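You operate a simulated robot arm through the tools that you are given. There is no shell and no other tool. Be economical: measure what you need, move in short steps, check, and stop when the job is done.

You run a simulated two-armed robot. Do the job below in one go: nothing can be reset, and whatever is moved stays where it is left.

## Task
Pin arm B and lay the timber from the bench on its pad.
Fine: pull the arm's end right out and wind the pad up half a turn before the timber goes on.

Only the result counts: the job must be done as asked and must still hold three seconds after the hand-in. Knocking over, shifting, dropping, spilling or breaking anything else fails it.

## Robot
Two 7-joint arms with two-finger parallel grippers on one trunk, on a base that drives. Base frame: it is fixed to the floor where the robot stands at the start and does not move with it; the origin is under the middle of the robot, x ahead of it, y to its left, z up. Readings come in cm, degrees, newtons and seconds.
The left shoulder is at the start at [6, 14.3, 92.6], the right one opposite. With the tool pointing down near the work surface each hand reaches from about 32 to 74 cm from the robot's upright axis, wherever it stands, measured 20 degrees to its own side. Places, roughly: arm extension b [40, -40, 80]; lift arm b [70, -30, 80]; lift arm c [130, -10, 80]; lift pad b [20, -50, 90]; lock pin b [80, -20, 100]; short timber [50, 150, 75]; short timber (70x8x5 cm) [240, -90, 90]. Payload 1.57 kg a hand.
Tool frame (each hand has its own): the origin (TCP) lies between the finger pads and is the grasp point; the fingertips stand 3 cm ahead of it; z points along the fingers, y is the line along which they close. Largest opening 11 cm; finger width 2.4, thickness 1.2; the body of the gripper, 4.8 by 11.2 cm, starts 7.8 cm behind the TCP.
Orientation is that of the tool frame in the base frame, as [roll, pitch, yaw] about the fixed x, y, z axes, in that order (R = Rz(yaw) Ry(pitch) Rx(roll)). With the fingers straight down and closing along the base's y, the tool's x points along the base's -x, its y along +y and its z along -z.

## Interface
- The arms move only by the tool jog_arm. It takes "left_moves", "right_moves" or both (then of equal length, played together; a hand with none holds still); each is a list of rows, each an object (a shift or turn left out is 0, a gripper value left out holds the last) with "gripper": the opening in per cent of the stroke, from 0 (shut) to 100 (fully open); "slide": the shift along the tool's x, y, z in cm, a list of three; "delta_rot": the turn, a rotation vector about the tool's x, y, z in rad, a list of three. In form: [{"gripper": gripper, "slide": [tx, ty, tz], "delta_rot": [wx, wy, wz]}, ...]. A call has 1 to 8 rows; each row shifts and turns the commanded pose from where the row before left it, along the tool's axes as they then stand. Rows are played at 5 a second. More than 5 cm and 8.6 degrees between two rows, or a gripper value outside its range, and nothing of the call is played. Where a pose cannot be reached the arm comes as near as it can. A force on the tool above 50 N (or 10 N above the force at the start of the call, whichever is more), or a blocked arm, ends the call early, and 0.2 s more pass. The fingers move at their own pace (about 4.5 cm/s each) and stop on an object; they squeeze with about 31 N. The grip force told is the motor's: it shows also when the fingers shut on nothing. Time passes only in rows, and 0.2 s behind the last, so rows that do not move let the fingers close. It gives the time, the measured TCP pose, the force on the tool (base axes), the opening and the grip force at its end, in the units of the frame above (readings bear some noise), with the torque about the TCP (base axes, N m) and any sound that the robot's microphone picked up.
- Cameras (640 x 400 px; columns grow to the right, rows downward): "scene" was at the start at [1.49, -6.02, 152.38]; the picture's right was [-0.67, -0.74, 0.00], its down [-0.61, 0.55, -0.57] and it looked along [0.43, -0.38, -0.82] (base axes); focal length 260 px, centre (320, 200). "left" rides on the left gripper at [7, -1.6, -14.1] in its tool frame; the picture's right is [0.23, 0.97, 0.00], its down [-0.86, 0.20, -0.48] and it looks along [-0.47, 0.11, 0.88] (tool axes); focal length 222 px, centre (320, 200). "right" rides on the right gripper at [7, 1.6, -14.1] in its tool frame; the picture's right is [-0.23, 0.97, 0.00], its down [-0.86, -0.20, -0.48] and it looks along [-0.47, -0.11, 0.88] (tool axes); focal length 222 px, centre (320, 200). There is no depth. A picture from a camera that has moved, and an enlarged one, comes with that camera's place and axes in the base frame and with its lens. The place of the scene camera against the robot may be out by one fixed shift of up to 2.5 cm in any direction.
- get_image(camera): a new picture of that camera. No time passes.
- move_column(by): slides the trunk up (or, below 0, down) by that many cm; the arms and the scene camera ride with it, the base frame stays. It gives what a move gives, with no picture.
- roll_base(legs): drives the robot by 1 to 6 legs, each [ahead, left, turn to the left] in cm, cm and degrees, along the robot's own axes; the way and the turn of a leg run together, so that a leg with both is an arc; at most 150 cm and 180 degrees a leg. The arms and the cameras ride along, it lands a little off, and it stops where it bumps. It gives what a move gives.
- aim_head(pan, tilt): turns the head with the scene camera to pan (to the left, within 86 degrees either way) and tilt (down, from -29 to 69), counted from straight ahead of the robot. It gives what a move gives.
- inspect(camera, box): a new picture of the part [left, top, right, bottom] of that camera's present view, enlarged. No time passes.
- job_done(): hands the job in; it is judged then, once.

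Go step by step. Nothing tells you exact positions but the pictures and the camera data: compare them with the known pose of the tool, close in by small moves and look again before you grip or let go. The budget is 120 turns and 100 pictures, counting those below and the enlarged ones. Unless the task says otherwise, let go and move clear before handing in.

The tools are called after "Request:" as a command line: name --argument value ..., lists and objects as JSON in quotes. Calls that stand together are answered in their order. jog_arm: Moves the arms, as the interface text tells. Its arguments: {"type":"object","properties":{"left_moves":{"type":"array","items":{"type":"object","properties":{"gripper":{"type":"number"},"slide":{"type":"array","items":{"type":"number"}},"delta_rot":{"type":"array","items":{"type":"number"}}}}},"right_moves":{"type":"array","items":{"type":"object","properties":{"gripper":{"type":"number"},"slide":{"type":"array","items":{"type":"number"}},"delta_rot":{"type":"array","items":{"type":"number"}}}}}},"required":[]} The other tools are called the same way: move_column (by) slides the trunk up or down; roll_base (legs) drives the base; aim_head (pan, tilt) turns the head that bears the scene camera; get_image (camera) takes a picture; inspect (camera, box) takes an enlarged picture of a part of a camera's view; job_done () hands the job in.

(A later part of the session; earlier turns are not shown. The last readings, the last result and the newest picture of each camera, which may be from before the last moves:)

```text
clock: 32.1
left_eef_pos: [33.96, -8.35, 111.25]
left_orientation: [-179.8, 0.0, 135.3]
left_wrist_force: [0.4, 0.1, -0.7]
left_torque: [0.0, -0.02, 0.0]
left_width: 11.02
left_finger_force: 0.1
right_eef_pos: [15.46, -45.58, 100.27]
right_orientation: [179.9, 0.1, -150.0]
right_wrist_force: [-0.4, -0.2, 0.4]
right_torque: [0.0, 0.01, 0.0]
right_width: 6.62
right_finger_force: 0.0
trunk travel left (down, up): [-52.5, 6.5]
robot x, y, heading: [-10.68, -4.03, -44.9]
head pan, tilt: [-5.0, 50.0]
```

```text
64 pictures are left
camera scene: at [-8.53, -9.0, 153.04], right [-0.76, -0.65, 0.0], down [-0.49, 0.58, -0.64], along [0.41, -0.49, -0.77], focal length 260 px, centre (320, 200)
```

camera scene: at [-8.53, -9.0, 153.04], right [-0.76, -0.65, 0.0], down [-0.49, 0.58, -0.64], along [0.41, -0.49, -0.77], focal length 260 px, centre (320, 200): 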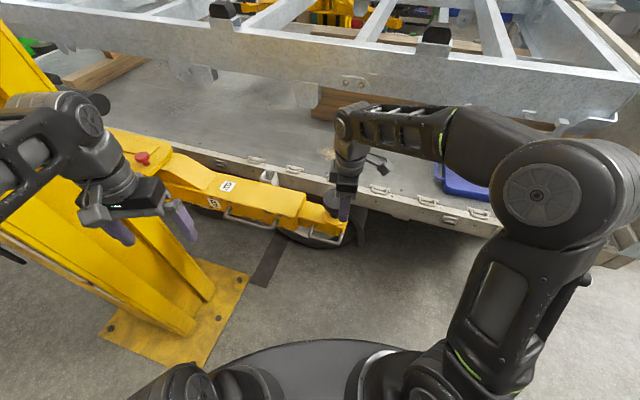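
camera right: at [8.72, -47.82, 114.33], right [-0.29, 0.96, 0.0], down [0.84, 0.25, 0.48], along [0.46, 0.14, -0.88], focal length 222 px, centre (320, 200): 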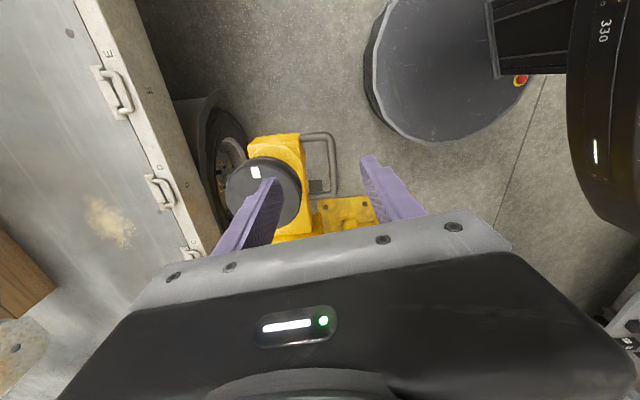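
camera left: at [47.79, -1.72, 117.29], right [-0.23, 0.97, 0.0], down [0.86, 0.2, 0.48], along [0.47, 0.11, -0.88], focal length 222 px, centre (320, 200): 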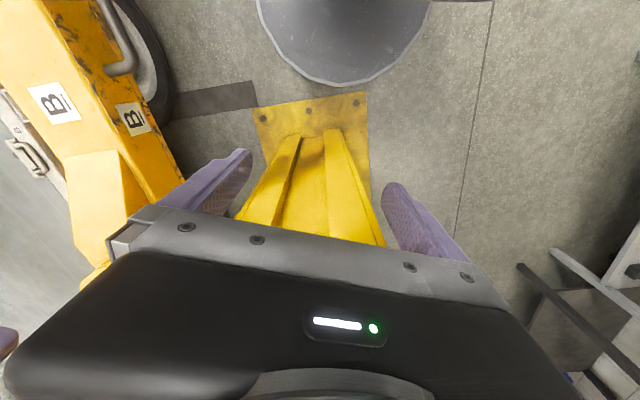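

By the wrist camera the bar centre is about (20.7,-42). I move over it, go down part-way and look again.

Request:
jog_arm --right_moves '[{"slide": [-3.2, 0.4, 0], "gripper": 30}, {"slide": [-3.2, 0.4, 0]}, {"slide": [0, 0, 4]}, {"slide": [0, 0, 4]}, {}]'

Request:
inspect --camera "right" --box '[200, 80, 456, 240]'

Request:
inspect --camera "scene" --box '[256, 160, 384, 240]'

```text
clock: 33.3
left_eef_pos: [34.05, -8.29, 111.21]
left_orientation: [-179.9, 0.1, 135.3]
left_wrist_force: [-0.5, 0.2, -0.6]
left_torque: [-0.01, 0.02, -0.01]
left_width: 11.01
left_finger_force: 0.1
right_eef_pos: [20.69, -41.74, 92.27]
right_orientation: [180.0, 0.0, -150.0]
right_wrist_force: [0.1, -0.6, 0.1]
right_torque: [0.01, -0.02, 0.02]
right_width: 3.31
right_finger_force: 0.0
trunk travel left (down, up): [-52.5, 6.5]
robot x, y, heading: [-10.45, -4.07, -44.7]
head pan, tilt: [-5.0, 50.0]
```

```text
2.50 times, centred on (328, 160) of right
camera zoom: at [13.89, -43.87, 106.21], right [-0.29, 0.96, 0.0], down [0.84, 0.25, 0.48], along [0.46, 0.14, -0.88], focal length 555 px, centre (300, 300)
```

zoom: 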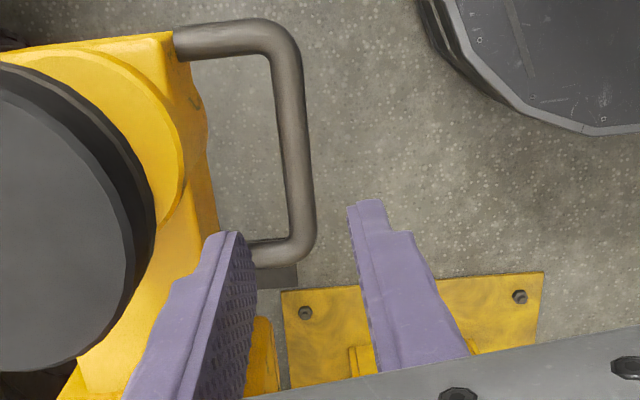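

```text
5.00 times, centred on (320, 200) of scene
camera zoom: at [-8.53, -9.03, 153.04], right [-0.76, -0.65, 0.0], down [-0.49, 0.58, -0.64], along [0.42, -0.49, -0.77], focal length 1297 px, centre (320, 200)
```

zoom: 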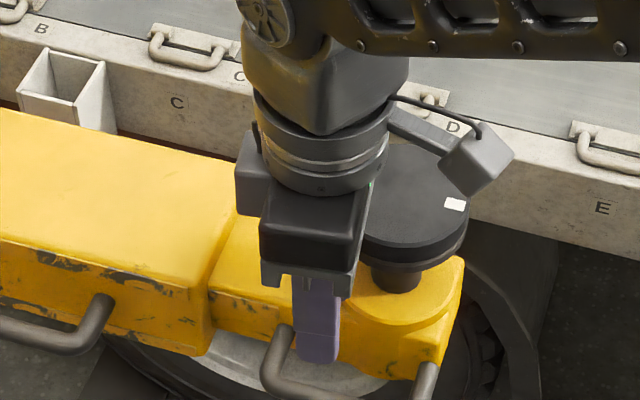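

The bar is centred in the fingers, at z≈79.5, but the gripper body would meet the pad's rim. I tilt the hand 25° outward, and go down most of the way.

Request:
jog_arm --right_moves '[{"gripper": 23, "delta_rot": [0.145, 0, 0]}, {"delta_rot": [0.145, 0, 0]}, {"delta_rot": [0.145, 0, 0]}, {"slide": [-0.3, 1.75, 3.37]}, {"slide": [-0.3, 1.75, 3.37]}, {}]'

Request:
inspect --camera "right" --box '[200, 80, 456, 240]'

Request:
inspect --camera "scene" --box '[256, 160, 384, 240]'

```text
clock: 34.7
left_eef_pos: [33.8, -8.42, 111.26]
left_orientation: [-179.8, 0.0, 135.3]
left_wrist_force: [1.1, 0.2, -0.5]
left_torque: [0.01, 0.03, 0.03]
left_width: 11.01
left_finger_force: 0.0
right_eef_pos: [21.05, -41.18, 84.48]
right_orientation: [-155.1, 0.0, -150.0]
right_wrist_force: [-0.7, 0.6, 0.5]
right_torque: [0.0, 0.02, 0.04]
right_width: 2.51
right_finger_force: 0.1
trunk travel left (down, up): [-52.5, 6.5]
robot x, y, heading: [-10.25, -4.12, -44.8]
head pan, tilt: [-5.0, 50.0]
```

```text
2.50 times, centred on (328, 160) of right
camera zoom: at [11.38, -38.31, 96.54], right [-0.25, 0.88, -0.41], down [0.73, 0.44, 0.52], along [0.64, -0.17, -0.75], focal length 555 px, centre (300, 300)
```

zoom: 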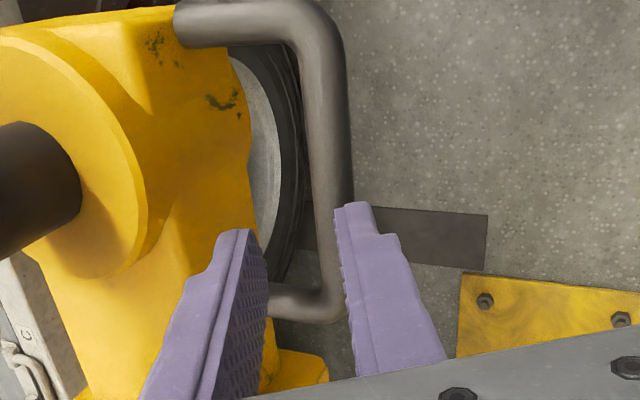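

```text
5.00 times, centred on (320, 200) of scene
camera zoom: at [-8.53, -9.04, 153.03], right [-0.76, -0.65, 0.0], down [-0.49, 0.59, -0.64], along [0.41, -0.49, -0.77], focal length 1297 px, centre (320, 200)
```

zoom: 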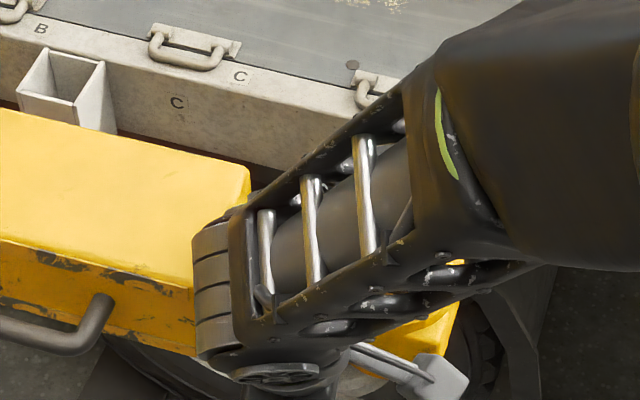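

The bar lies slightly to the outer side; I step in with a small correction and check.

Request:
jog_arm --right_moves '[{"slide": [0, 0.5, 1.2]}, {"slide": [0, 0.5, 1.2]}, {}]'

Request:
inspect --camera "right" --box '[200, 80, 456, 240]'

```text
clock: 35.2
left_eef_pos: [33.98, -8.36, 111.25]
left_orientation: [-179.8, -0.1, 135.2]
left_wrist_force: [-0.6, -0.4, 0.3]
left_torque: [0.07, 0.02, -0.01]
left_width: 11.01
left_finger_force: 0.1
right_eef_pos: [21.28, -41.31, 83.75]
right_orientation: [-154.7, 0.3, -149.9]
right_wrist_force: [-10.5, 13.4, 26.5]
right_torque: [0.51, 0.62, -0.16]
right_width: 2.89
right_finger_force: 1.5
trunk travel left (down, up): [-52.5, 6.5]
robot x, y, heading: [-10.35, -4.04, -44.9]
head pan, tilt: [-5.0, 50.0]
stopped in row 2 (right hand): the force on the tool passed its limit at 68 N (the readings are from after the stop); the commanded pose is now the measured one
```

```text
2.50 times, centred on (328, 160) of right
camera zoom: at [11.56, -38.33, 95.77], right [-0.24, 0.88, -0.42], down [0.73, 0.45, 0.52], along [0.64, -0.17, -0.75], focal length 555 px, centre (300, 300)
```

zoom: 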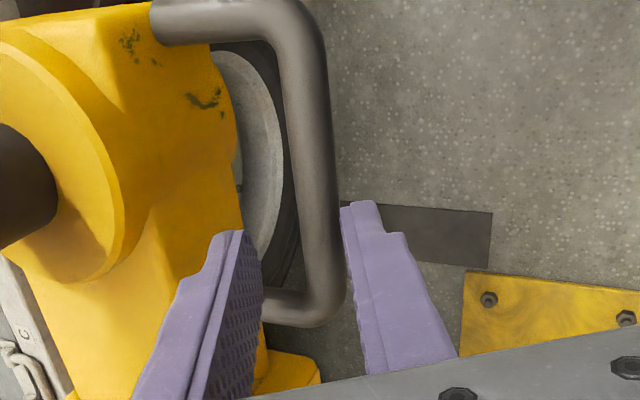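

The outer fingertip seems to have landed on the bar. I back off, shift outward 0.9 cm with a wider opening, and descend again.

Request:
jog_arm --right_moves '[{"slide": [0, 0, -1.2], "gripper": 32}, {"slide": [0, 0.9, 0]}, {"slide": [0, 0, 1]}, {"slide": [0, 0, 1]}]'

Request:
inspect --camera "right" --box '[200, 80, 456, 240]'

```text
clock: 36.2
left_eef_pos: [33.95, -8.37, 111.24]
left_orientation: [-180.0, -0.1, 135.3]
left_wrist_force: [0.0, 0.6, -0.4]
left_torque: [0.0, 0.01, 0.01]
left_width: 10.99
left_finger_force: 0.0
right_eef_pos: [21.09, -40.99, 82.82]
right_orientation: [-154.6, 0.2, -150.0]
right_wrist_force: [0.1, -0.1, 0.4]
right_torque: [0.0, -0.04, -0.03]
right_width: 3.55
right_finger_force: 0.1
trunk travel left (down, up): [-52.5, 6.5]
robot x, y, heading: [-10.47, -4.01, -44.7]
head pan, tilt: [-5.0, 50.0]
```

```text
2.50 times, centred on (328, 160) of right
camera zoom: at [11.36, -37.99, 94.61], right [-0.24, 0.88, -0.42], down [0.73, 0.45, 0.52], along [0.64, -0.18, -0.75], focal length 555 px, centre (300, 300)
```

zoom: 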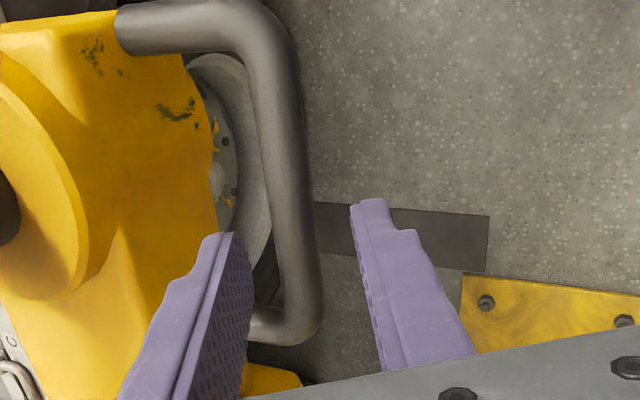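

Free now, with the bar between the fingers. A little deeper, then close.

Request:
jog_arm --right_moves '[{"slide": [0, 0, 0.9]}, {"slide": [0, 0, 0.8]}, {"gripper": 0}, {}, {}]'

Request:
inspect --camera "right" --box '[200, 80, 456, 240]'

```text
clock: 37.4
left_eef_pos: [34.01, -8.39, 111.29]
left_orientation: [-179.9, -0.1, 135.3]
left_wrist_force: [0.5, 0.5, 0.9]
left_torque: [-0.01, 0.05, -0.01]
left_width: 10.99
left_finger_force: 0.0
right_eef_pos: [21.53, -41.59, 81.21]
right_orientation: [-154.6, 0.2, -150.0]
right_wrist_force: [4.4, -2.7, 6.5]
right_torque: [0.0, -0.11, -0.67]
right_width: 1.57
right_finger_force: 30.2
trunk travel left (down, up): [-52.5, 6.5]
robot x, y, heading: [-10.46, -4.35, -44.9]
head pan, tilt: [-5.0, 50.0]
```

```text
2.50 times, centred on (328, 160) of right
camera zoom: at [11.71, -38.66, 93.11], right [-0.24, 0.88, -0.42], down [0.73, 0.45, 0.52], along [0.64, -0.18, -0.74], focal length 555 px, centre (300, 300)
```

zoom: 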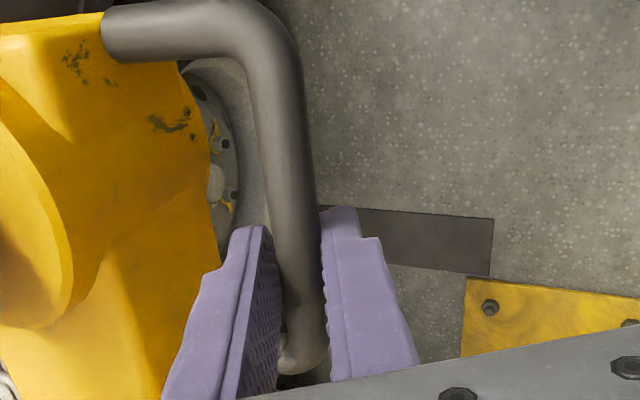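

Gripped. I pull along the arm's length in gentle steps.

Request:
jog_arm --right_moves '[{"slide": [1, 0, 0]}, {"slide": [1.5, 0, 0]}, {"slide": [1.5, 0, 0]}, {"slide": [1.5, 0, 0]}]'

Request:
get_image --camera "scene"

```text
clock: 38.4
left_eef_pos: [33.74, -8.06, 111.29]
left_orientation: [-179.9, 0.0, 135.4]
left_wrist_force: [-0.1, -0.2, 0.7]
left_torque: [0.0, -0.03, -0.02]
left_width: 10.98
left_finger_force: 0.3
right_eef_pos: [16.29, -43.9, 81.14]
right_orientation: [-154.8, 0.1, -149.9]
right_wrist_force: [-8.4, 29.4, 9.6]
right_torque: [0.46, -0.45, -0.59]
right_width: 1.6
right_finger_force: 31.3
trunk travel left (down, up): [-52.5, 6.5]
robot x, y, heading: [-10.41, -4.01, -44.7]
head pan, tilt: [-5.0, 50.0]
```

```text
56 pictures are left
camera scene: at [-8.76, -8.62, 153.06], right [-0.76, -0.65, 0.0], down [-0.49, 0.58, -0.64], along [0.42, -0.49, -0.76], focal length 260 px, centre (320, 200)
```

scene: 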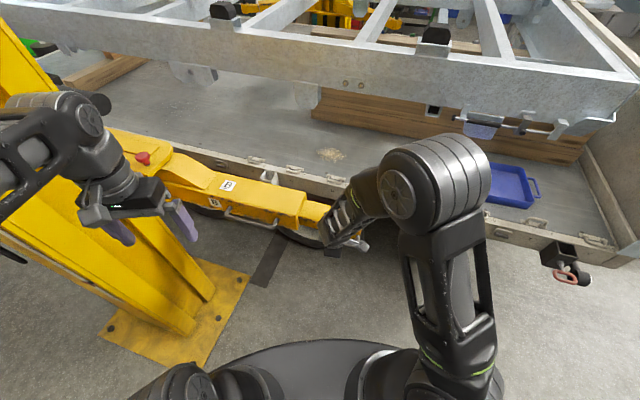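

It slides; the axis lies a few degrees off my pull (about 24°), so I correct sideways as I go on.

Request:
jog_arm --right_moves '[{"slide": [1.5, 0.4, 0]}, {"slide": [2, 0.3, 0]}, {"slide": [2, 0.2, 0]}, {"slide": [2, 0.2, 0]}]'

```text
clock: 39.4
left_eef_pos: [33.83, -8.32, 111.28]
left_orientation: [-180.0, 0.0, 135.2]
left_wrist_force: [0.4, 0.0, -0.5]
left_torque: [-0.01, -0.03, 0.02]
left_width: 11.01
left_finger_force: 0.2
right_eef_pos: [9.27, -47.06, 80.68]
right_orientation: [-154.6, 0.1, -150.2]
right_wrist_force: [-7.9, 19.7, 13.1]
right_torque: [0.29, -0.44, -0.63]
right_width: 1.59
right_finger_force: 31.4
trunk travel left (down, up): [-52.5, 6.5]
robot x, y, heading: [-10.8, -3.98, -45.1]
head pan, tilt: [-5.0, 50.0]
```

Request:
jog_arm --right_moves '[{"slide": [2, 0.28, -0.5]}, {"slide": [2, 0.2, -0.1]}, {"slide": [2, 0.2, -0.1]}, {"slide": [2, 0.2, -0.1]}]'

```text
clock: 40.4
left_eef_pos: [33.77, -8.48, 111.17]
left_orientation: [180.0, 0.1, 135.3]
left_wrist_force: [-1.4, -0.4, 0.5]
left_torque: [-0.01, -0.01, 0.01]
left_width: 11.01
left_finger_force: 0.1
right_eef_pos: [1.73, -50.29, 80.81]
right_orientation: [-154.9, 0.0, -150.3]
right_wrist_force: [-5.9, 7.9, -20.3]
right_torque: [0.43, -0.98, -0.41]
right_width: 1.59
right_finger_force: 31.3
trunk travel left (down, up): [-52.5, 6.5]
robot x, y, heading: [-10.61, -3.84, -45.0]
head pan, tilt: [-5.0, 50.0]
```

Request:
jog_arm --right_moves '[{"slide": [1.5, 0.3, 0.3]}, {"slide": [1.5, 0.15, -0.05]}, {"slide": [1.5, 0.15, -0.05]}, {"slide": [1.5, 0.15, -0.05]}]'

Request:
get_image --camera "scene"

```text
clock: 41.4
left_eef_pos: [33.74, -8.15, 111.3]
left_orientation: [-179.9, 0.1, 135.2]
left_wrist_force: [0.3, 0.4, -0.3]
left_torque: [0.0, -0.03, 0.0]
left_width: 11.0
left_finger_force: 0.0
right_eef_pos: [-3.49, -52.8, 80.49]
right_orientation: [-155.0, 0.2, -150.2]
right_wrist_force: [-12.4, 29.8, 13.3]
right_torque: [0.25, -0.5, -0.62]
right_width: 1.59
right_finger_force: 31.5
right hand out of reach, approached as far as the arm can: row 3
trunk travel left (down, up): [-52.5, 6.5]
robot x, y, heading: [-10.32, -4.22, -45.1]
head pan, tilt: [-5.0, 50.0]
```

```text
55 pictures are left
camera scene: at [-8.79, -8.6, 153.06], right [-0.76, -0.64, 0.0], down [-0.49, 0.58, -0.65], along [0.42, -0.49, -0.76], focal length 260 px, centre (320, 200)
```

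scene: 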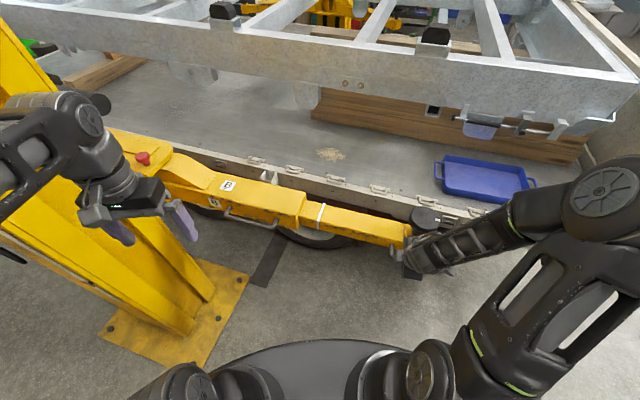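

A white band has appeared on the extension. I take a closer look at it and then continue gently.

Request:
inspect --camera "scene" --box '[288, 180, 448, 280]'

Request:
jog_arm --right_moves '[{"slide": [0.5, 0.4, -0.3]}, {"slide": [1, 0.1, -0.05]}, {"slide": [1, 0.1, -0.05]}]'

```text
4.00 times, centred on (368, 230) of scene
camera zoom: at [-8.79, -8.6, 153.06], right [-0.76, -0.64, 0.0], down [-0.49, 0.58, -0.65], along [0.42, -0.49, -0.76], focal length 1038 px, centre (128, 80)
```

zoom: 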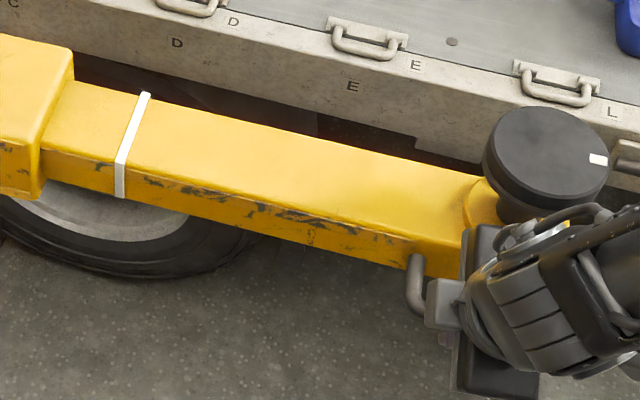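

```text
clock: 42.2
left_eef_pos: [33.96, -8.02, 111.24]
left_orientation: [-179.9, 0.1, 135.2]
left_wrist_force: [0.4, 0.2, 0.6]
left_torque: [0.0, 0.02, 0.0]
left_width: 10.99
left_finger_force: 0.1
right_eef_pos: [-5.66, -53.71, 80.3]
right_orientation: [-154.9, 0.4, -150.0]
right_wrist_force: [-9.8, 33.8, 10.5]
right_torque: [0.12, -0.16, -0.81]
right_width: 1.61
right_finger_force: 31.2
right hand out of reach, approached as far as the arm can: row 1
trunk travel left (down, up): [-52.5, 6.5]
robot x, y, heading: [-10.52, -4.05, -44.7]
head pan, tilt: [-5.0, 50.0]
```

It still slides; the hand nears its reach limit, so I let the base carry it a few centimetres along the arm's axis.

Request:
roll_base --legs '[[-0.8, -2.9, 0]]'

Request:
inspect --camera "scene" --box '[288, 180, 448, 280]'

```text
clock: 43.0
left_eef_pos: [31.03, -9.92, 111.28]
left_orientation: [-179.9, 0.1, 135.2]
left_wrist_force: [0.8, -0.8, 0.1]
left_torque: [0.01, 0.01, -0.02]
left_width: 11.0
left_finger_force: 0.1
right_eef_pos: [-8.39, -55.03, 80.16]
right_orientation: [-155.4, 0.5, -149.9]
right_wrist_force: [-19.3, 36.9, -13.5]
right_torque: [-0.39, 0.45, -1.15]
right_width: 1.61
right_finger_force: 31.5
trunk travel left (down, up): [-52.5, 6.5]
robot x, y, heading: [-13.13, -5.45, -45.1]
head pan, tilt: [-5.0, 50.0]
```

```text
4.00 times, centred on (368, 230) of scene
camera zoom: at [-11.47, -10.26, 153.01], right [-0.76, -0.64, 0.0], down [-0.49, 0.58, -0.64], along [0.42, -0.49, -0.76], focal length 1038 px, centre (128, 80)
```

zoom: 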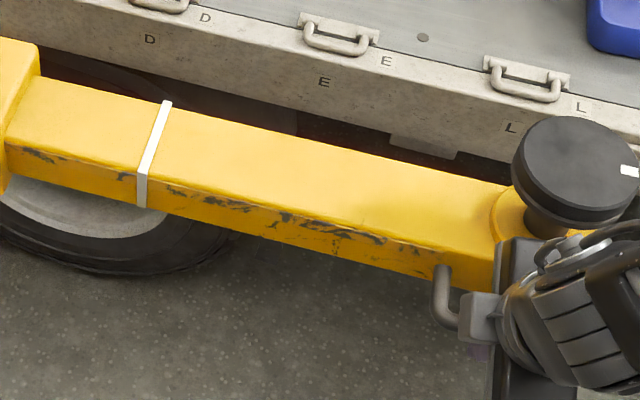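

Request:
jog_arm --right_moves '[{"slide": [0.3, 0.6, 0]}, {"slide": [1, 0.2, 0]}, {"slide": [1, 0.1, 0]}, {"slide": [1, 0.1, 0]}]'

```text
clock: 44.0
left_eef_pos: [31.15, -9.71, 111.21]
left_orientation: [-179.9, 0.1, 135.3]
left_wrist_force: [0.1, -0.1, 0.3]
left_torque: [0.01, -0.06, -0.01]
left_width: 11.0
left_finger_force: 0.1
right_eef_pos: [-11.02, -56.35, 79.88]
right_orientation: [-155.6, 0.5, -150.1]
right_wrist_force: [-4.7, 27.6, 12.1]
right_torque: [-0.16, 0.14, -0.92]
right_width: 1.6
right_finger_force: 31.8
right hand out of reach, approached as far as the arm can: row 1, 2
trunk travel left (down, up): [-52.5, 6.5]
robot x, y, heading: [-13.2, -5.59, -44.8]
head pan, tilt: [-5.0, 50.0]
```

Still sliding freely; another base-carried stretch.

Request:
roll_base --legs '[[-0.6, -2.9, 0]]'

Request:
jog_arm --right_moves '[{"slide": [0.3, 0.4, -0.1]}, {"slide": [1, 0.1, 0]}, {"slide": [1, 0.1, 0]}, {"slide": [1, 0.1, 0]}]'

Request:
get_image --camera "scene"

```text
clock: 44.8
left_eef_pos: [28.65, -11.57, 111.22]
left_orientation: [-179.9, 0.1, 135.1]
left_wrist_force: [-0.1, -0.5, 0.8]
left_torque: [0.03, -0.01, -0.04]
left_width: 10.99
left_finger_force: 0.1
right_eef_pos: [-13.65, -57.52, 79.44]
right_orientation: [-156.3, 0.9, -149.9]
right_wrist_force: [-6.7, 33.5, -21.8]
right_torque: [-0.11, -1.1, -0.53]
right_width: 1.59
right_finger_force: 31.1
trunk travel left (down, up): [-52.5, 6.5]
robot x, y, heading: [-15.7, -7.27, -44.9]
head pan, tilt: [-5.0, 50.0]
```

```text
clock: 45.8
left_eef_pos: [29.23, -11.35, 111.13]
left_orientation: [-179.7, -0.1, 135.3]
left_wrist_force: [-0.1, -0.1, -0.6]
left_torque: [0.0, -0.01, 0.0]
left_width: 11.01
left_finger_force: 0.1
right_eef_pos: [-15.93, -58.26, 79.33]
right_orientation: [-156.6, 1.1, -149.1]
right_wrist_force: [45.3, 16.4, 2.9]
right_torque: [-0.39, 0.91, -0.47]
right_width: 1.62
right_finger_force: 31.8
trunk travel left (down, up): [-52.5, 6.5]
robot x, y, heading: [-15.8, -7.56, -44.8]
head pan, tilt: [-5.0, 50.0]
```

```text
52 pictures are left
camera scene: at [-13.08, -11.9, 153.03], right [-0.76, -0.65, 0.0], down [-0.5, 0.58, -0.64], along [0.41, -0.49, -0.77], focal length 260 px, centre (320, 200)
```

scene: 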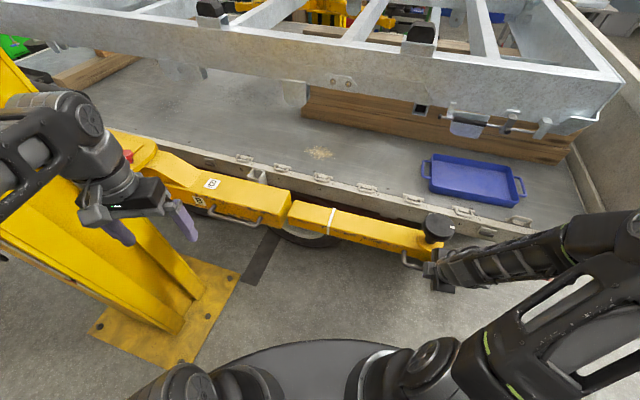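

The pull force has jumped to about 47 N – the end stop. I pull once more to be sure it is right out.

Request:
jog_arm --right_moves '[{"slide": [0.4, 0.1, 0]}, {"slide": [0.4, 0.05, 0]}, {"slide": [0.4, 0, 0]}]'

```text
clock: 46.2
left_eef_pos: [28.78, -11.44, 111.13]
left_orientation: [179.9, -0.1, 135.2]
left_wrist_force: [0.1, -0.7, -0.1]
left_torque: [0.03, -0.03, -0.02]
left_width: 11.01
left_finger_force: 0.1
right_eef_pos: [-15.75, -58.34, 79.34]
right_orientation: [-156.5, 1.7, -148.4]
right_wrist_force: [13.6, 3.1, 8.3]
right_torque: [0.33, -0.83, -0.16]
right_width: 1.67
right_finger_force: 31.9
trunk travel left (down, up): [-52.5, 6.5]
robot x, y, heading: [-15.62, -7.09, -44.8]
head pan, tilt: [-5.0, 50.0]
stopped in row 1 (right hand): the force on the tool passed its limit at 61 N (the readings are from after the stop); the commanded pose is now the measured one
```

Fully out. I open, lift off along the tool, and then look at the pad.

Request:
jog_arm --right_moves '[{"gripper": 30}, {}, {"slide": [0, 0, -2]}, {"slide": [0, 0, -3]}, {"slide": [0, 1, -4]}, {"slide": [0, 1, -4]}, {"slide": [0, 1, -4]}]'

Request:
get_image --camera "right"

Request:
get_image --camera "scene"

```text
clock: 47.8
left_eef_pos: [28.78, -11.57, 111.25]
left_orientation: [-179.9, 0.1, 135.3]
left_wrist_force: [-0.6, -0.2, -0.1]
left_torque: [0.01, 0.01, 0.0]
left_width: 11.02
left_finger_force: 0.0
right_eef_pos: [-20.43, -57.96, 91.98]
right_orientation: [-156.6, 1.6, -148.9]
right_wrist_force: [0.0, -0.5, -0.8]
right_torque: [0.0, 0.03, 0.0]
right_width: 3.3
right_finger_force: 0.1
right hand out of reach, approached as far as the arm can: row 3, 4, 5, 6, 7
trunk travel left (down, up): [-52.5, 6.5]
robot x, y, heading: [-15.81, -7.38, -45.0]
head pan, tilt: [-5.0, 50.0]
```

```text
51 pictures are left
camera right: at [-30.24, -55.81, 103.99], right [-0.26, 0.89, -0.38], down [0.71, 0.44, 0.54], along [0.65, -0.13, -0.75], focal length 222 px, centre (320, 200)
```

right: 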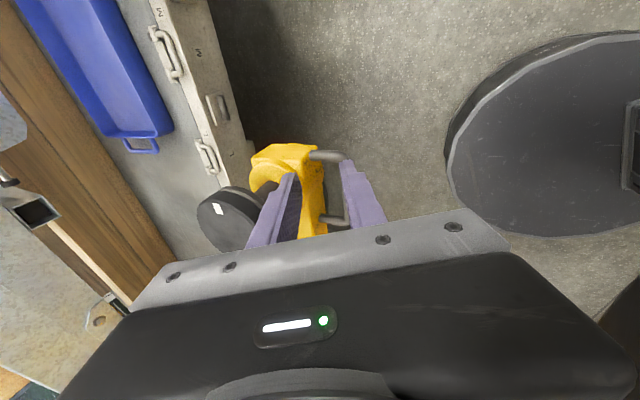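

```text
50 pictures are left
camera scene: at [-13.63, -12.11, 153.04], right [-0.76, -0.65, 0.0], down [-0.49, 0.59, -0.64], along [0.41, -0.49, -0.77], focal length 260 px, centre (320, 200)
```

scene: 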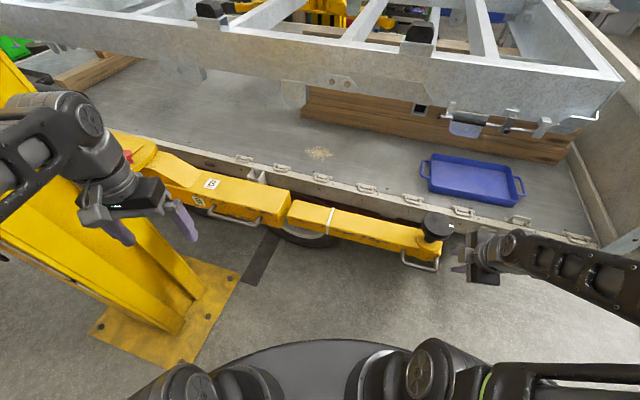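

The pad is now near (-9.4,-68.4), its white mark visible. I turn the robot 20° right to face it better and bring the open right hand upright above it.

Request:
roll_base --legs '[[0, 0, -20]]'

Request:
jog_arm --right_moves '[{"slide": [0, 0, -4], "gripper": 100}, {"slide": [0, 0, -4], "delta_rot": [-0.14, 0, 0]}, {"slide": [0, 0, -3], "delta_rot": [-0.14, 0, 0]}, {"delta_rot": [-0.13, 0, 0]}, {"delta_rot": [0, 0, 0.149]}, {"delta_rot": [0, 0, 0.149]}, {"delta_rot": [0, 0, 0.149]}, {"delta_rot": [0, 0, 0.149]}]'

Request:
jog_arm --right_moves '[{"delta_rot": [0, 0, 0.149]}, {"delta_rot": [0, 0, 0.149]}, {"delta_rot": [0, 0, 0.149]}, {"delta_rot": [0, 0, 0.149]}, {"delta_rot": [0, 0, 0.149]}, {"delta_rot": [0, 0, 0.149]}, {"delta_rot": [0, 0, 0.149]}]'

Request:
aim_head --pan -15 --tilt 50

Request:
get_image --camera "scene"

Request:
get_image --camera "right"

```text
clock: 49.3
left_eef_pos: [24.54, -26.63, 111.19]
left_orientation: [-179.9, -0.1, 115.0]
left_wrist_force: [0.6, -0.2, 0.0]
left_torque: [0.01, 0.0, -0.01]
left_width: 11.01
left_finger_force: 0.0
right_eef_pos: [-37.56, -53.17, 91.99]
right_orientation: [-156.7, 1.6, -169.0]
right_wrist_force: [0.1, -0.1, -0.7]
right_torque: [0.01, 0.0, 0.01]
right_width: 3.33
right_finger_force: 0.0
trunk travel left (down, up): [-52.5, 6.5]
robot x, y, heading: [-15.66, -6.97, -65.2]
head pan, tilt: [-5.0, 50.0]
```

```text
clock: 51.1
left_eef_pos: [24.57, -26.65, 111.17]
left_orientation: [-179.9, 0.0, 115.0]
left_wrist_force: [0.4, -0.1, -0.5]
left_torque: [-0.03, 0.01, -0.01]
left_width: 11.03
left_finger_force: 0.0
right_eef_pos: [-38.7, -49.28, 102.24]
right_orientation: [179.0, 1.2, 156.7]
right_wrist_force: [0.3, -0.7, -0.3]
right_torque: [-0.01, 0.01, -0.01]
right_width: 10.99
right_finger_force: 0.1
trunk travel left (down, up): [-52.5, 6.5]
robot x, y, heading: [-15.61, -6.93, -65.1]
head pan, tilt: [-5.0, 50.0]
```

```text
clock: 52.7
left_eef_pos: [24.51, -26.7, 111.16]
left_orientation: [-179.9, 0.0, 115.0]
left_wrist_force: [-0.1, -0.2, -0.7]
left_torque: [0.01, 0.0, -0.02]
left_width: 11.01
left_finger_force: 0.0
right_eef_pos: [-38.88, -49.36, 102.1]
right_orientation: [178.5, -0.3, 96.9]
right_wrist_force: [1.0, 0.6, 0.3]
right_torque: [0.0, -0.03, 0.02]
right_width: 11.01
right_finger_force: 0.1
trunk travel left (down, up): [-52.5, 6.5]
robot x, y, heading: [-15.71, -7.1, -64.8]
head pan, tilt: [-5.0, 50.0]
```

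```text
clock: 53.4
left_eef_pos: [24.56, -26.68, 111.29]
left_orientation: [-180.0, -0.1, 115.0]
left_wrist_force: [-0.3, 0.2, -0.8]
left_torque: [0.0, 0.03, 0.0]
left_width: 10.98
left_finger_force: 0.1
right_eef_pos: [-38.76, -49.37, 102.08]
right_orientation: [178.5, -0.3, 97.1]
right_wrist_force: [0.5, 0.3, -0.9]
right_torque: [0.02, 0.04, -0.02]
right_width: 11.0
right_finger_force: 0.0
trunk travel left (down, up): [-52.5, 6.5]
robot x, y, heading: [-15.21, -7.17, -65.3]
head pan, tilt: [-15.0, 50.0]
```

```text
49 pictures are left
camera scene: at [-16.4, -13.24, 153.03], right [-0.98, -0.17, 0.0], down [-0.13, 0.75, -0.64], along [0.11, -0.63, -0.77], focal length 260 px, centre (320, 200)
```

scene: 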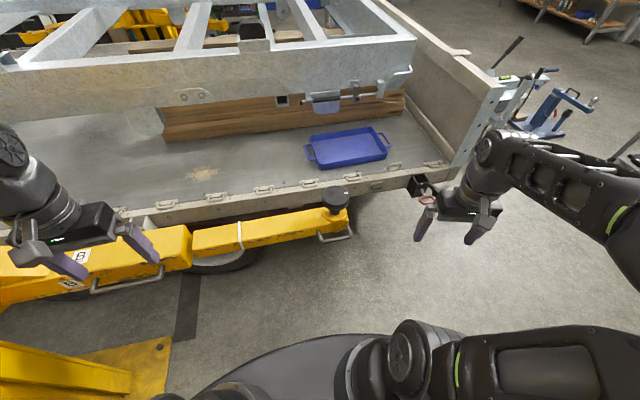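

```text
48 pictures are left
camera right: at [-38.29, -42.41, 116.22], right [0.99, -0.11, 0.03], down [-0.11, -0.88, 0.47], along [-0.03, -0.47, -0.88], focal length 222 px, centre (320, 200)
```

right: 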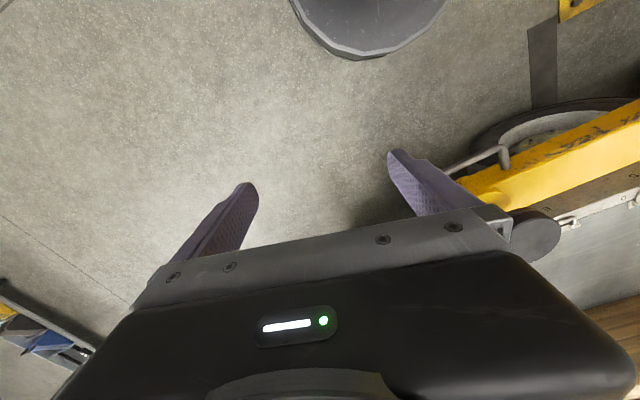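

I carry the open hand above the pad, staying at z 102.

Request:
jog_arm --right_moves '[{"slide": [-3.0, 3.86, 0]}, {"slide": [-3.0, 3.86, 0]}, {"slide": [-3.0, 3.86, 0]}, {"slide": [-3.0, 3.86, 0]}, {"slide": [-3.0, 3.86, 0]}, {"slide": [-3.0, 3.86, 0]}, {"slide": [-3.0, 3.86, 0], "delta_rot": [0.026, 0, 0]}, {}]'

Request:
get_image --camera "right"

Request:
inspect --camera "scene" --box '[256, 140, 416, 240]'

```text
clock: 55.2
left_eef_pos: [24.57, -26.51, 111.23]
left_orientation: [-180.0, 0.1, 114.9]
left_wrist_force: [0.4, 0.0, -0.3]
left_torque: [-0.02, -0.02, -0.02]
left_width: 11.02
left_finger_force: 0.2
right_eef_pos: [-9.1, -67.12, 102.71]
right_orientation: [179.9, -0.2, 96.9]
right_wrist_force: [-0.1, -0.5, -1.2]
right_torque: [-0.02, 0.0, -0.02]
right_width: 11.01
right_finger_force: 0.1
trunk travel left (down, up): [-52.5, 6.5]
robot x, y, heading: [-15.36, -7.03, -65.4]
head pan, tilt: [-15.0, 50.0]
```

```text
47 pictures are left
camera right: at [-8.39, -60.15, 116.8], right [0.99, -0.11, 0.0], down [-0.09, -0.88, 0.47], along [-0.05, -0.47, -0.88], focal length 222 px, centre (320, 200)
```

right: 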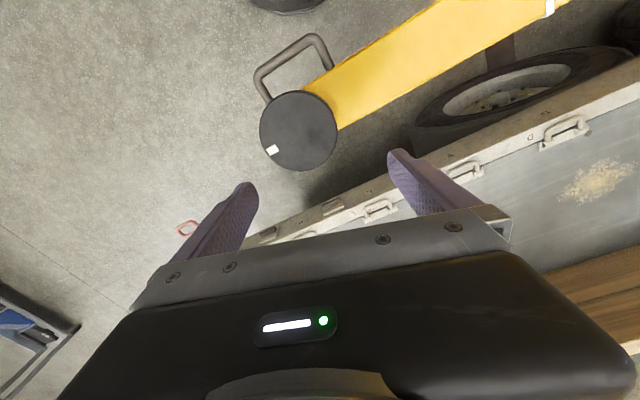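

```text
4.00 times, centred on (336, 190) of scene
camera zoom: at [-16.48, -13.19, 153.04], right [-0.98, -0.17, 0.0], down [-0.13, 0.75, -0.64], along [0.11, -0.63, -0.77], focal length 1038 px, centre (256, 240)
```

zoom: 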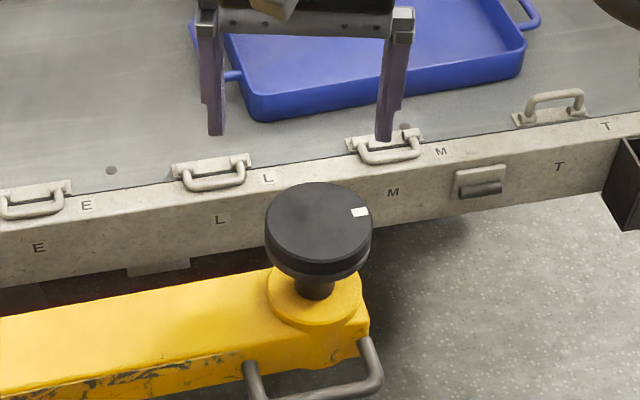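

Both views agree on a pad centre about (-11.2,-64.5), top at z≈93, 8 cm across. I centre and go down part-way.

Request:
jog_arm --right_moves '[{"slide": [2.84, -1.77, 0]}, {"slide": [0, 0, 4]}, {"slide": [0, 0, 1]}, {}]'

Request:
get_image --camera "right"

Request:
inspect --camera "scene" --box '[256, 140, 416, 240]'

```text
clock: 56.2
left_eef_pos: [24.66, -26.83, 111.31]
left_orientation: [-180.0, 0.1, 115.0]
left_wrist_force: [-0.4, 0.2, 0.6]
left_torque: [0.02, 0.03, -0.01]
left_width: 10.99
left_finger_force: 0.1
right_eef_pos: [-11.31, -64.46, 97.8]
right_orientation: [179.9, -0.3, 97.0]
right_wrist_force: [0.5, -0.2, -0.6]
right_torque: [-0.01, -0.02, 0.02]
right_width: 11.0
right_finger_force: 0.1
trunk travel left (down, up): [-52.5, 6.5]
robot x, y, heading: [-15.61, -7.38, -65.0]
head pan, tilt: [-15.0, 50.0]
```

```text
45 pictures are left
camera right: at [-10.52, -57.36, 111.91], right [0.99, -0.11, 0.0], down [-0.09, -0.88, 0.47], along [-0.05, -0.47, -0.88], focal length 222 px, centre (320, 200)
```

right: 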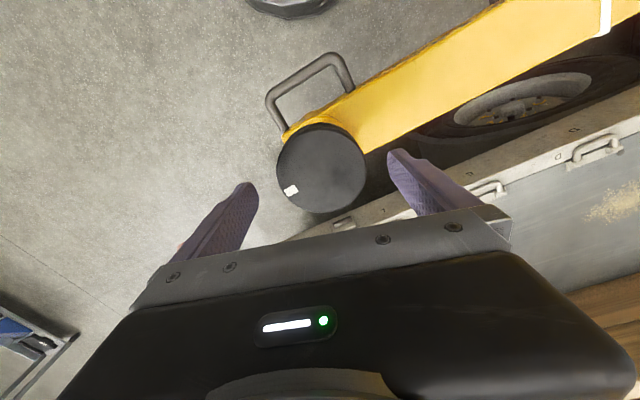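

```text
4.00 times, centred on (336, 190) of scene
camera zoom: at [-16.37, -13.28, 153.03], right [-0.98, -0.17, 0.0], down [-0.13, 0.75, -0.64], along [0.11, -0.63, -0.77], focal length 1038 px, centre (256, 240)
```

zoom: 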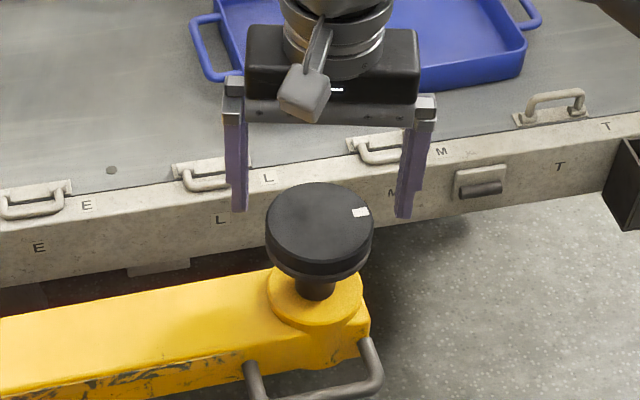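

Centred exactly. I go down 5.4 cm and close on the pad disc.

Request:
jog_arm --right_moves '[{"slide": [0, 0, 2.7]}, {"slide": [0, 0, 2.7]}, {"gripper": 0}, {}, {}, {}]'

Request:
inspect --camera "scene" --box '[256, 140, 416, 240]'

```text
clock: 57.6
left_eef_pos: [24.57, -26.65, 111.14]
left_orientation: [-179.9, 0.0, 115.0]
left_wrist_force: [-0.4, 0.0, 1.2]
left_torque: [-0.02, 0.02, 0.0]
left_width: 11.0
left_finger_force: 0.1
right_eef_pos: [-11.41, -64.45, 92.51]
right_orientation: [179.9, -0.4, 97.1]
right_wrist_force: [3.6, 1.7, -2.1]
right_torque: [-0.21, -0.37, 0.03]
right_width: 8.35
right_finger_force: 35.9
trunk travel left (down, up): [-52.5, 6.5]
robot x, y, heading: [-15.59, -7.01, -65.2]
head pan, tilt: [-15.0, 50.0]
```

```text
4.00 times, centred on (336, 190) of scene
camera zoom: at [-16.34, -13.25, 153.03], right [-0.98, -0.17, 0.0], down [-0.13, 0.75, -0.64], along [0.11, -0.63, -0.77], focal length 1038 px, centre (256, 240)
```

zoom: 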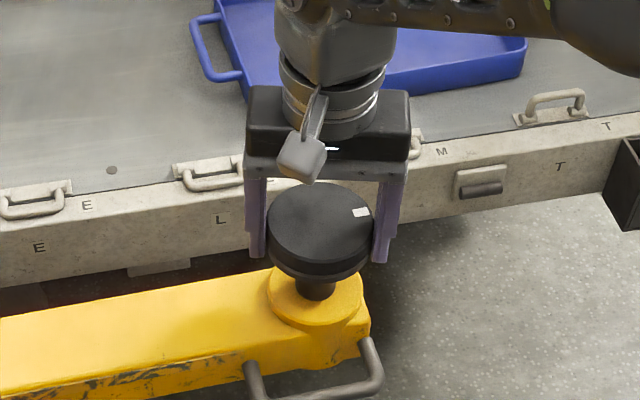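

Gripped at 8.35 cm. I turn it counter-clockwise (unscrewing upward), first part.

Request:
jog_arm --right_moves '[{"delta_rot": [0, 0, -0.131]}, {"delta_rot": [0, 0, -0.131]}, {"delta_rot": [0, 0, -0.131]}, {"delta_rot": [0, 0, -0.131]}]'

Request:
inspect --camera "scene" --box '[256, 140, 416, 240]'

```text
clock: 58.6
left_eef_pos: [24.63, -26.47, 111.23]
left_orientation: [-180.0, 0.0, 114.9]
left_wrist_force: [0.2, 0.2, 0.3]
left_torque: [0.01, 0.0, -0.02]
left_width: 11.01
left_finger_force: 0.1
right_eef_pos: [-11.58, -64.48, 92.55]
right_orientation: [179.9, -0.1, 127.1]
right_wrist_force: [-6.4, -4.6, 15.8]
right_torque: [1.3, 0.46, -0.13]
right_width: 8.33
right_finger_force: 45.4
trunk travel left (down, up): [-52.5, 6.5]
robot x, y, heading: [-15.59, -7.39, -65.1]
head pan, tilt: [-15.0, 50.0]
```

```text
4.00 times, centred on (336, 190) of scene
camera zoom: at [-16.5, -13.19, 153.05], right [-0.99, -0.17, 0.0], down [-0.13, 0.75, -0.64], along [0.11, -0.63, -0.77], focal length 1038 px, centre (256, 240)
```

zoom: 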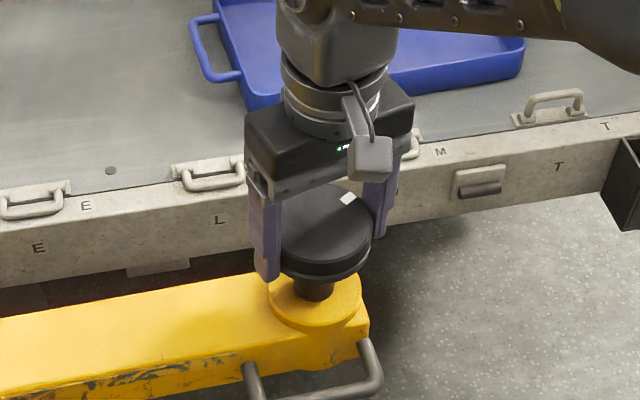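

The mark turned with it and the pad pushes up – right direction. I continue with a slight lift.

Request:
jog_arm --right_moves '[{"slide": [0, 0, -0.15], "delta_rot": [0, 0, -0.131]}, {"slide": [0, 0, -0.08], "delta_rot": [0, 0, -0.131]}, {"slide": [0, 0, -0.05], "delta_rot": [0, 0, -0.131]}, {"slide": [0, 0, -0.05], "delta_rot": [0, 0, -0.131]}]'

```text
clock: 59.6
left_eef_pos: [24.52, -26.79, 111.25]
left_orientation: [180.0, 0.1, 115.0]
left_wrist_force: [-0.2, 0.1, 0.6]
left_torque: [-0.01, -0.01, 0.01]
left_width: 11.0
left_finger_force: 0.1
right_eef_pos: [-11.48, -64.32, 92.54]
right_orientation: [179.7, 0.0, 157.2]
right_wrist_force: [-9.1, -5.1, -9.4]
right_torque: [-2.96, 0.54, -0.1]
right_width: 8.36
right_finger_force: 45.0
trunk travel left (down, up): [-52.5, 6.5]
robot x, y, heading: [-16.1, -6.85, -64.6]
head pan, tilt: [-15.0, 50.0]
```

Request:
jog_arm --right_moves '[{"slide": [0, 0, 0.05], "delta_rot": [0, 0, -0.131]}, {"delta_rot": [0, 0, -0.131]}, {"delta_rot": [0, 0, -0.131]}, {"delta_rot": [0, 0, -0.131]}]'

Request:
inspect --camera "scene" --box '[256, 140, 416, 240]'

```text
clock: 60.6
left_eef_pos: [24.6, -26.68, 111.23]
left_orientation: [179.9, -0.1, 115.0]
left_wrist_force: [-0.1, -0.5, 0.1]
left_torque: [0.03, -0.02, 0.03]
left_width: 10.99
left_finger_force: 0.1
right_eef_pos: [-11.48, -64.3, 92.74]
right_orientation: [179.7, 0.1, -172.7]
right_wrist_force: [-8.1, -5.0, 6.0]
right_torque: [1.2, 0.67, -0.05]
right_width: 8.37
right_finger_force: 45.6
trunk travel left (down, up): [-52.5, 6.5]
robot x, y, heading: [-15.67, -7.27, -65.4]
head pan, tilt: [-15.0, 50.0]
```

```text
4.00 times, centred on (336, 190) of scene
camera zoom: at [-16.48, -13.26, 153.05], right [-0.98, -0.17, 0.0], down [-0.13, 0.75, -0.64], along [0.11, -0.63, -0.77], focal length 1038 px, centre (256, 240)
```

zoom: 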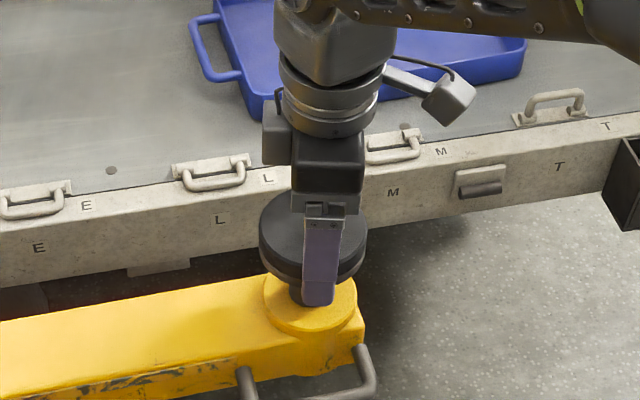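

A quarter turn is done. I open, lift, wind the hand back 90°, and look before gripping anew.

Request:
jog_arm --right_moves '[{"gripper": 100}, {}, {"slide": [0, 0, -3]}, {"slide": [0, 0, -2.5]}, {"delta_rot": [0, 0, 0.131]}, {"delta_rot": [0, 0, 0.131]}, {"delta_rot": [0, 0, 0.131]}, {"delta_rot": [0, 0, 0.131]}]'

Request:
jog_arm --right_moves '[{"delta_rot": [0, 0, 0.131]}, {"delta_rot": [0, 0, 0.131]}, {"delta_rot": [0, 0, 0.131]}, {"delta_rot": [0, 0, 0.131]}, {"delta_rot": [0, 0, 0.131]}, {"delta_rot": [0, 0, 0.131]}, {"delta_rot": [0, 0, 0.131]}, {"delta_rot": [0, 0, 0.131]}]'

Request:
get_image --camera "right"

Request:
inspect --camera "scene" --box '[256, 140, 416, 240]'

```text
clock: 62.4
left_eef_pos: [24.54, -26.71, 111.1]
left_orientation: [-179.8, 0.0, 115.0]
left_wrist_force: [0.3, -0.9, 0.5]
left_torque: [0.01, 0.0, 0.0]
left_width: 11.01
left_finger_force: 0.2
right_eef_pos: [-11.29, -64.31, 98.18]
right_orientation: [179.7, 0.0, 157.0]
right_wrist_force: [0.0, 0.5, 0.1]
right_torque: [0.03, 0.03, 0.0]
right_width: 11.0
right_finger_force: 0.0
trunk travel left (down, up): [-52.5, 6.5]
robot x, y, heading: [-16.04, -7.19, -65.1]
head pan, tilt: [-15.0, 50.0]
```

```text
clock: 64.2
left_eef_pos: [24.55, -26.62, 111.16]
left_orientation: [-180.0, 0.0, 115.0]
left_wrist_force: [-0.4, 0.8, -0.2]
left_torque: [0.06, 0.01, -0.02]
left_width: 10.98
left_finger_force: 0.0
right_eef_pos: [-11.32, -64.3, 98.12]
right_orientation: [179.9, -0.3, 96.9]
right_wrist_force: [0.6, 0.5, -0.5]
right_torque: [0.01, 0.02, 0.0]
right_width: 11.02
right_finger_force: 0.0
trunk travel left (down, up): [-52.5, 6.5]
robot x, y, heading: [-15.65, -7.43, -65.2]
head pan, tilt: [-15.0, 50.0]
```

```text
40 pictures are left
camera right: at [-10.52, -57.35, 112.22], right [0.99, -0.11, 0.0], down [-0.1, -0.88, 0.47], along [-0.05, -0.47, -0.88], focal length 222 px, centre (320, 200)
```

right: 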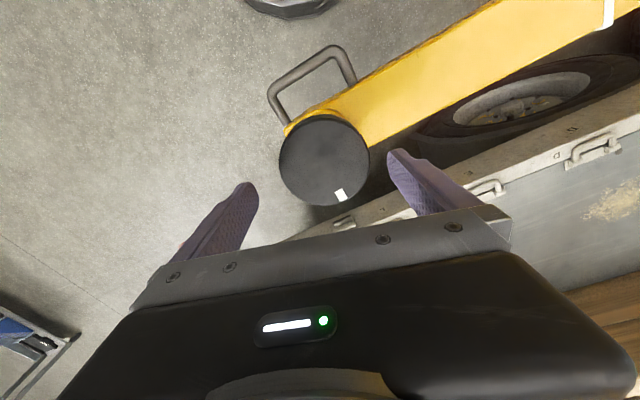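

```text
4.00 times, centred on (336, 190) of scene
camera zoom: at [-16.39, -13.24, 153.03], right [-0.98, -0.17, 0.0], down [-0.13, 0.75, -0.64], along [0.11, -0.63, -0.77], focal length 1038 px, centre (256, 240)
```

zoom: 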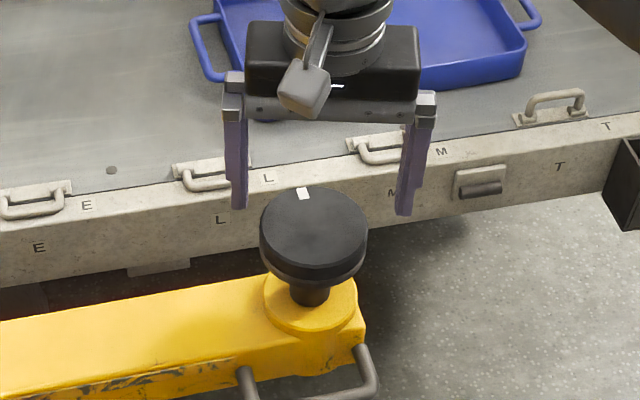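

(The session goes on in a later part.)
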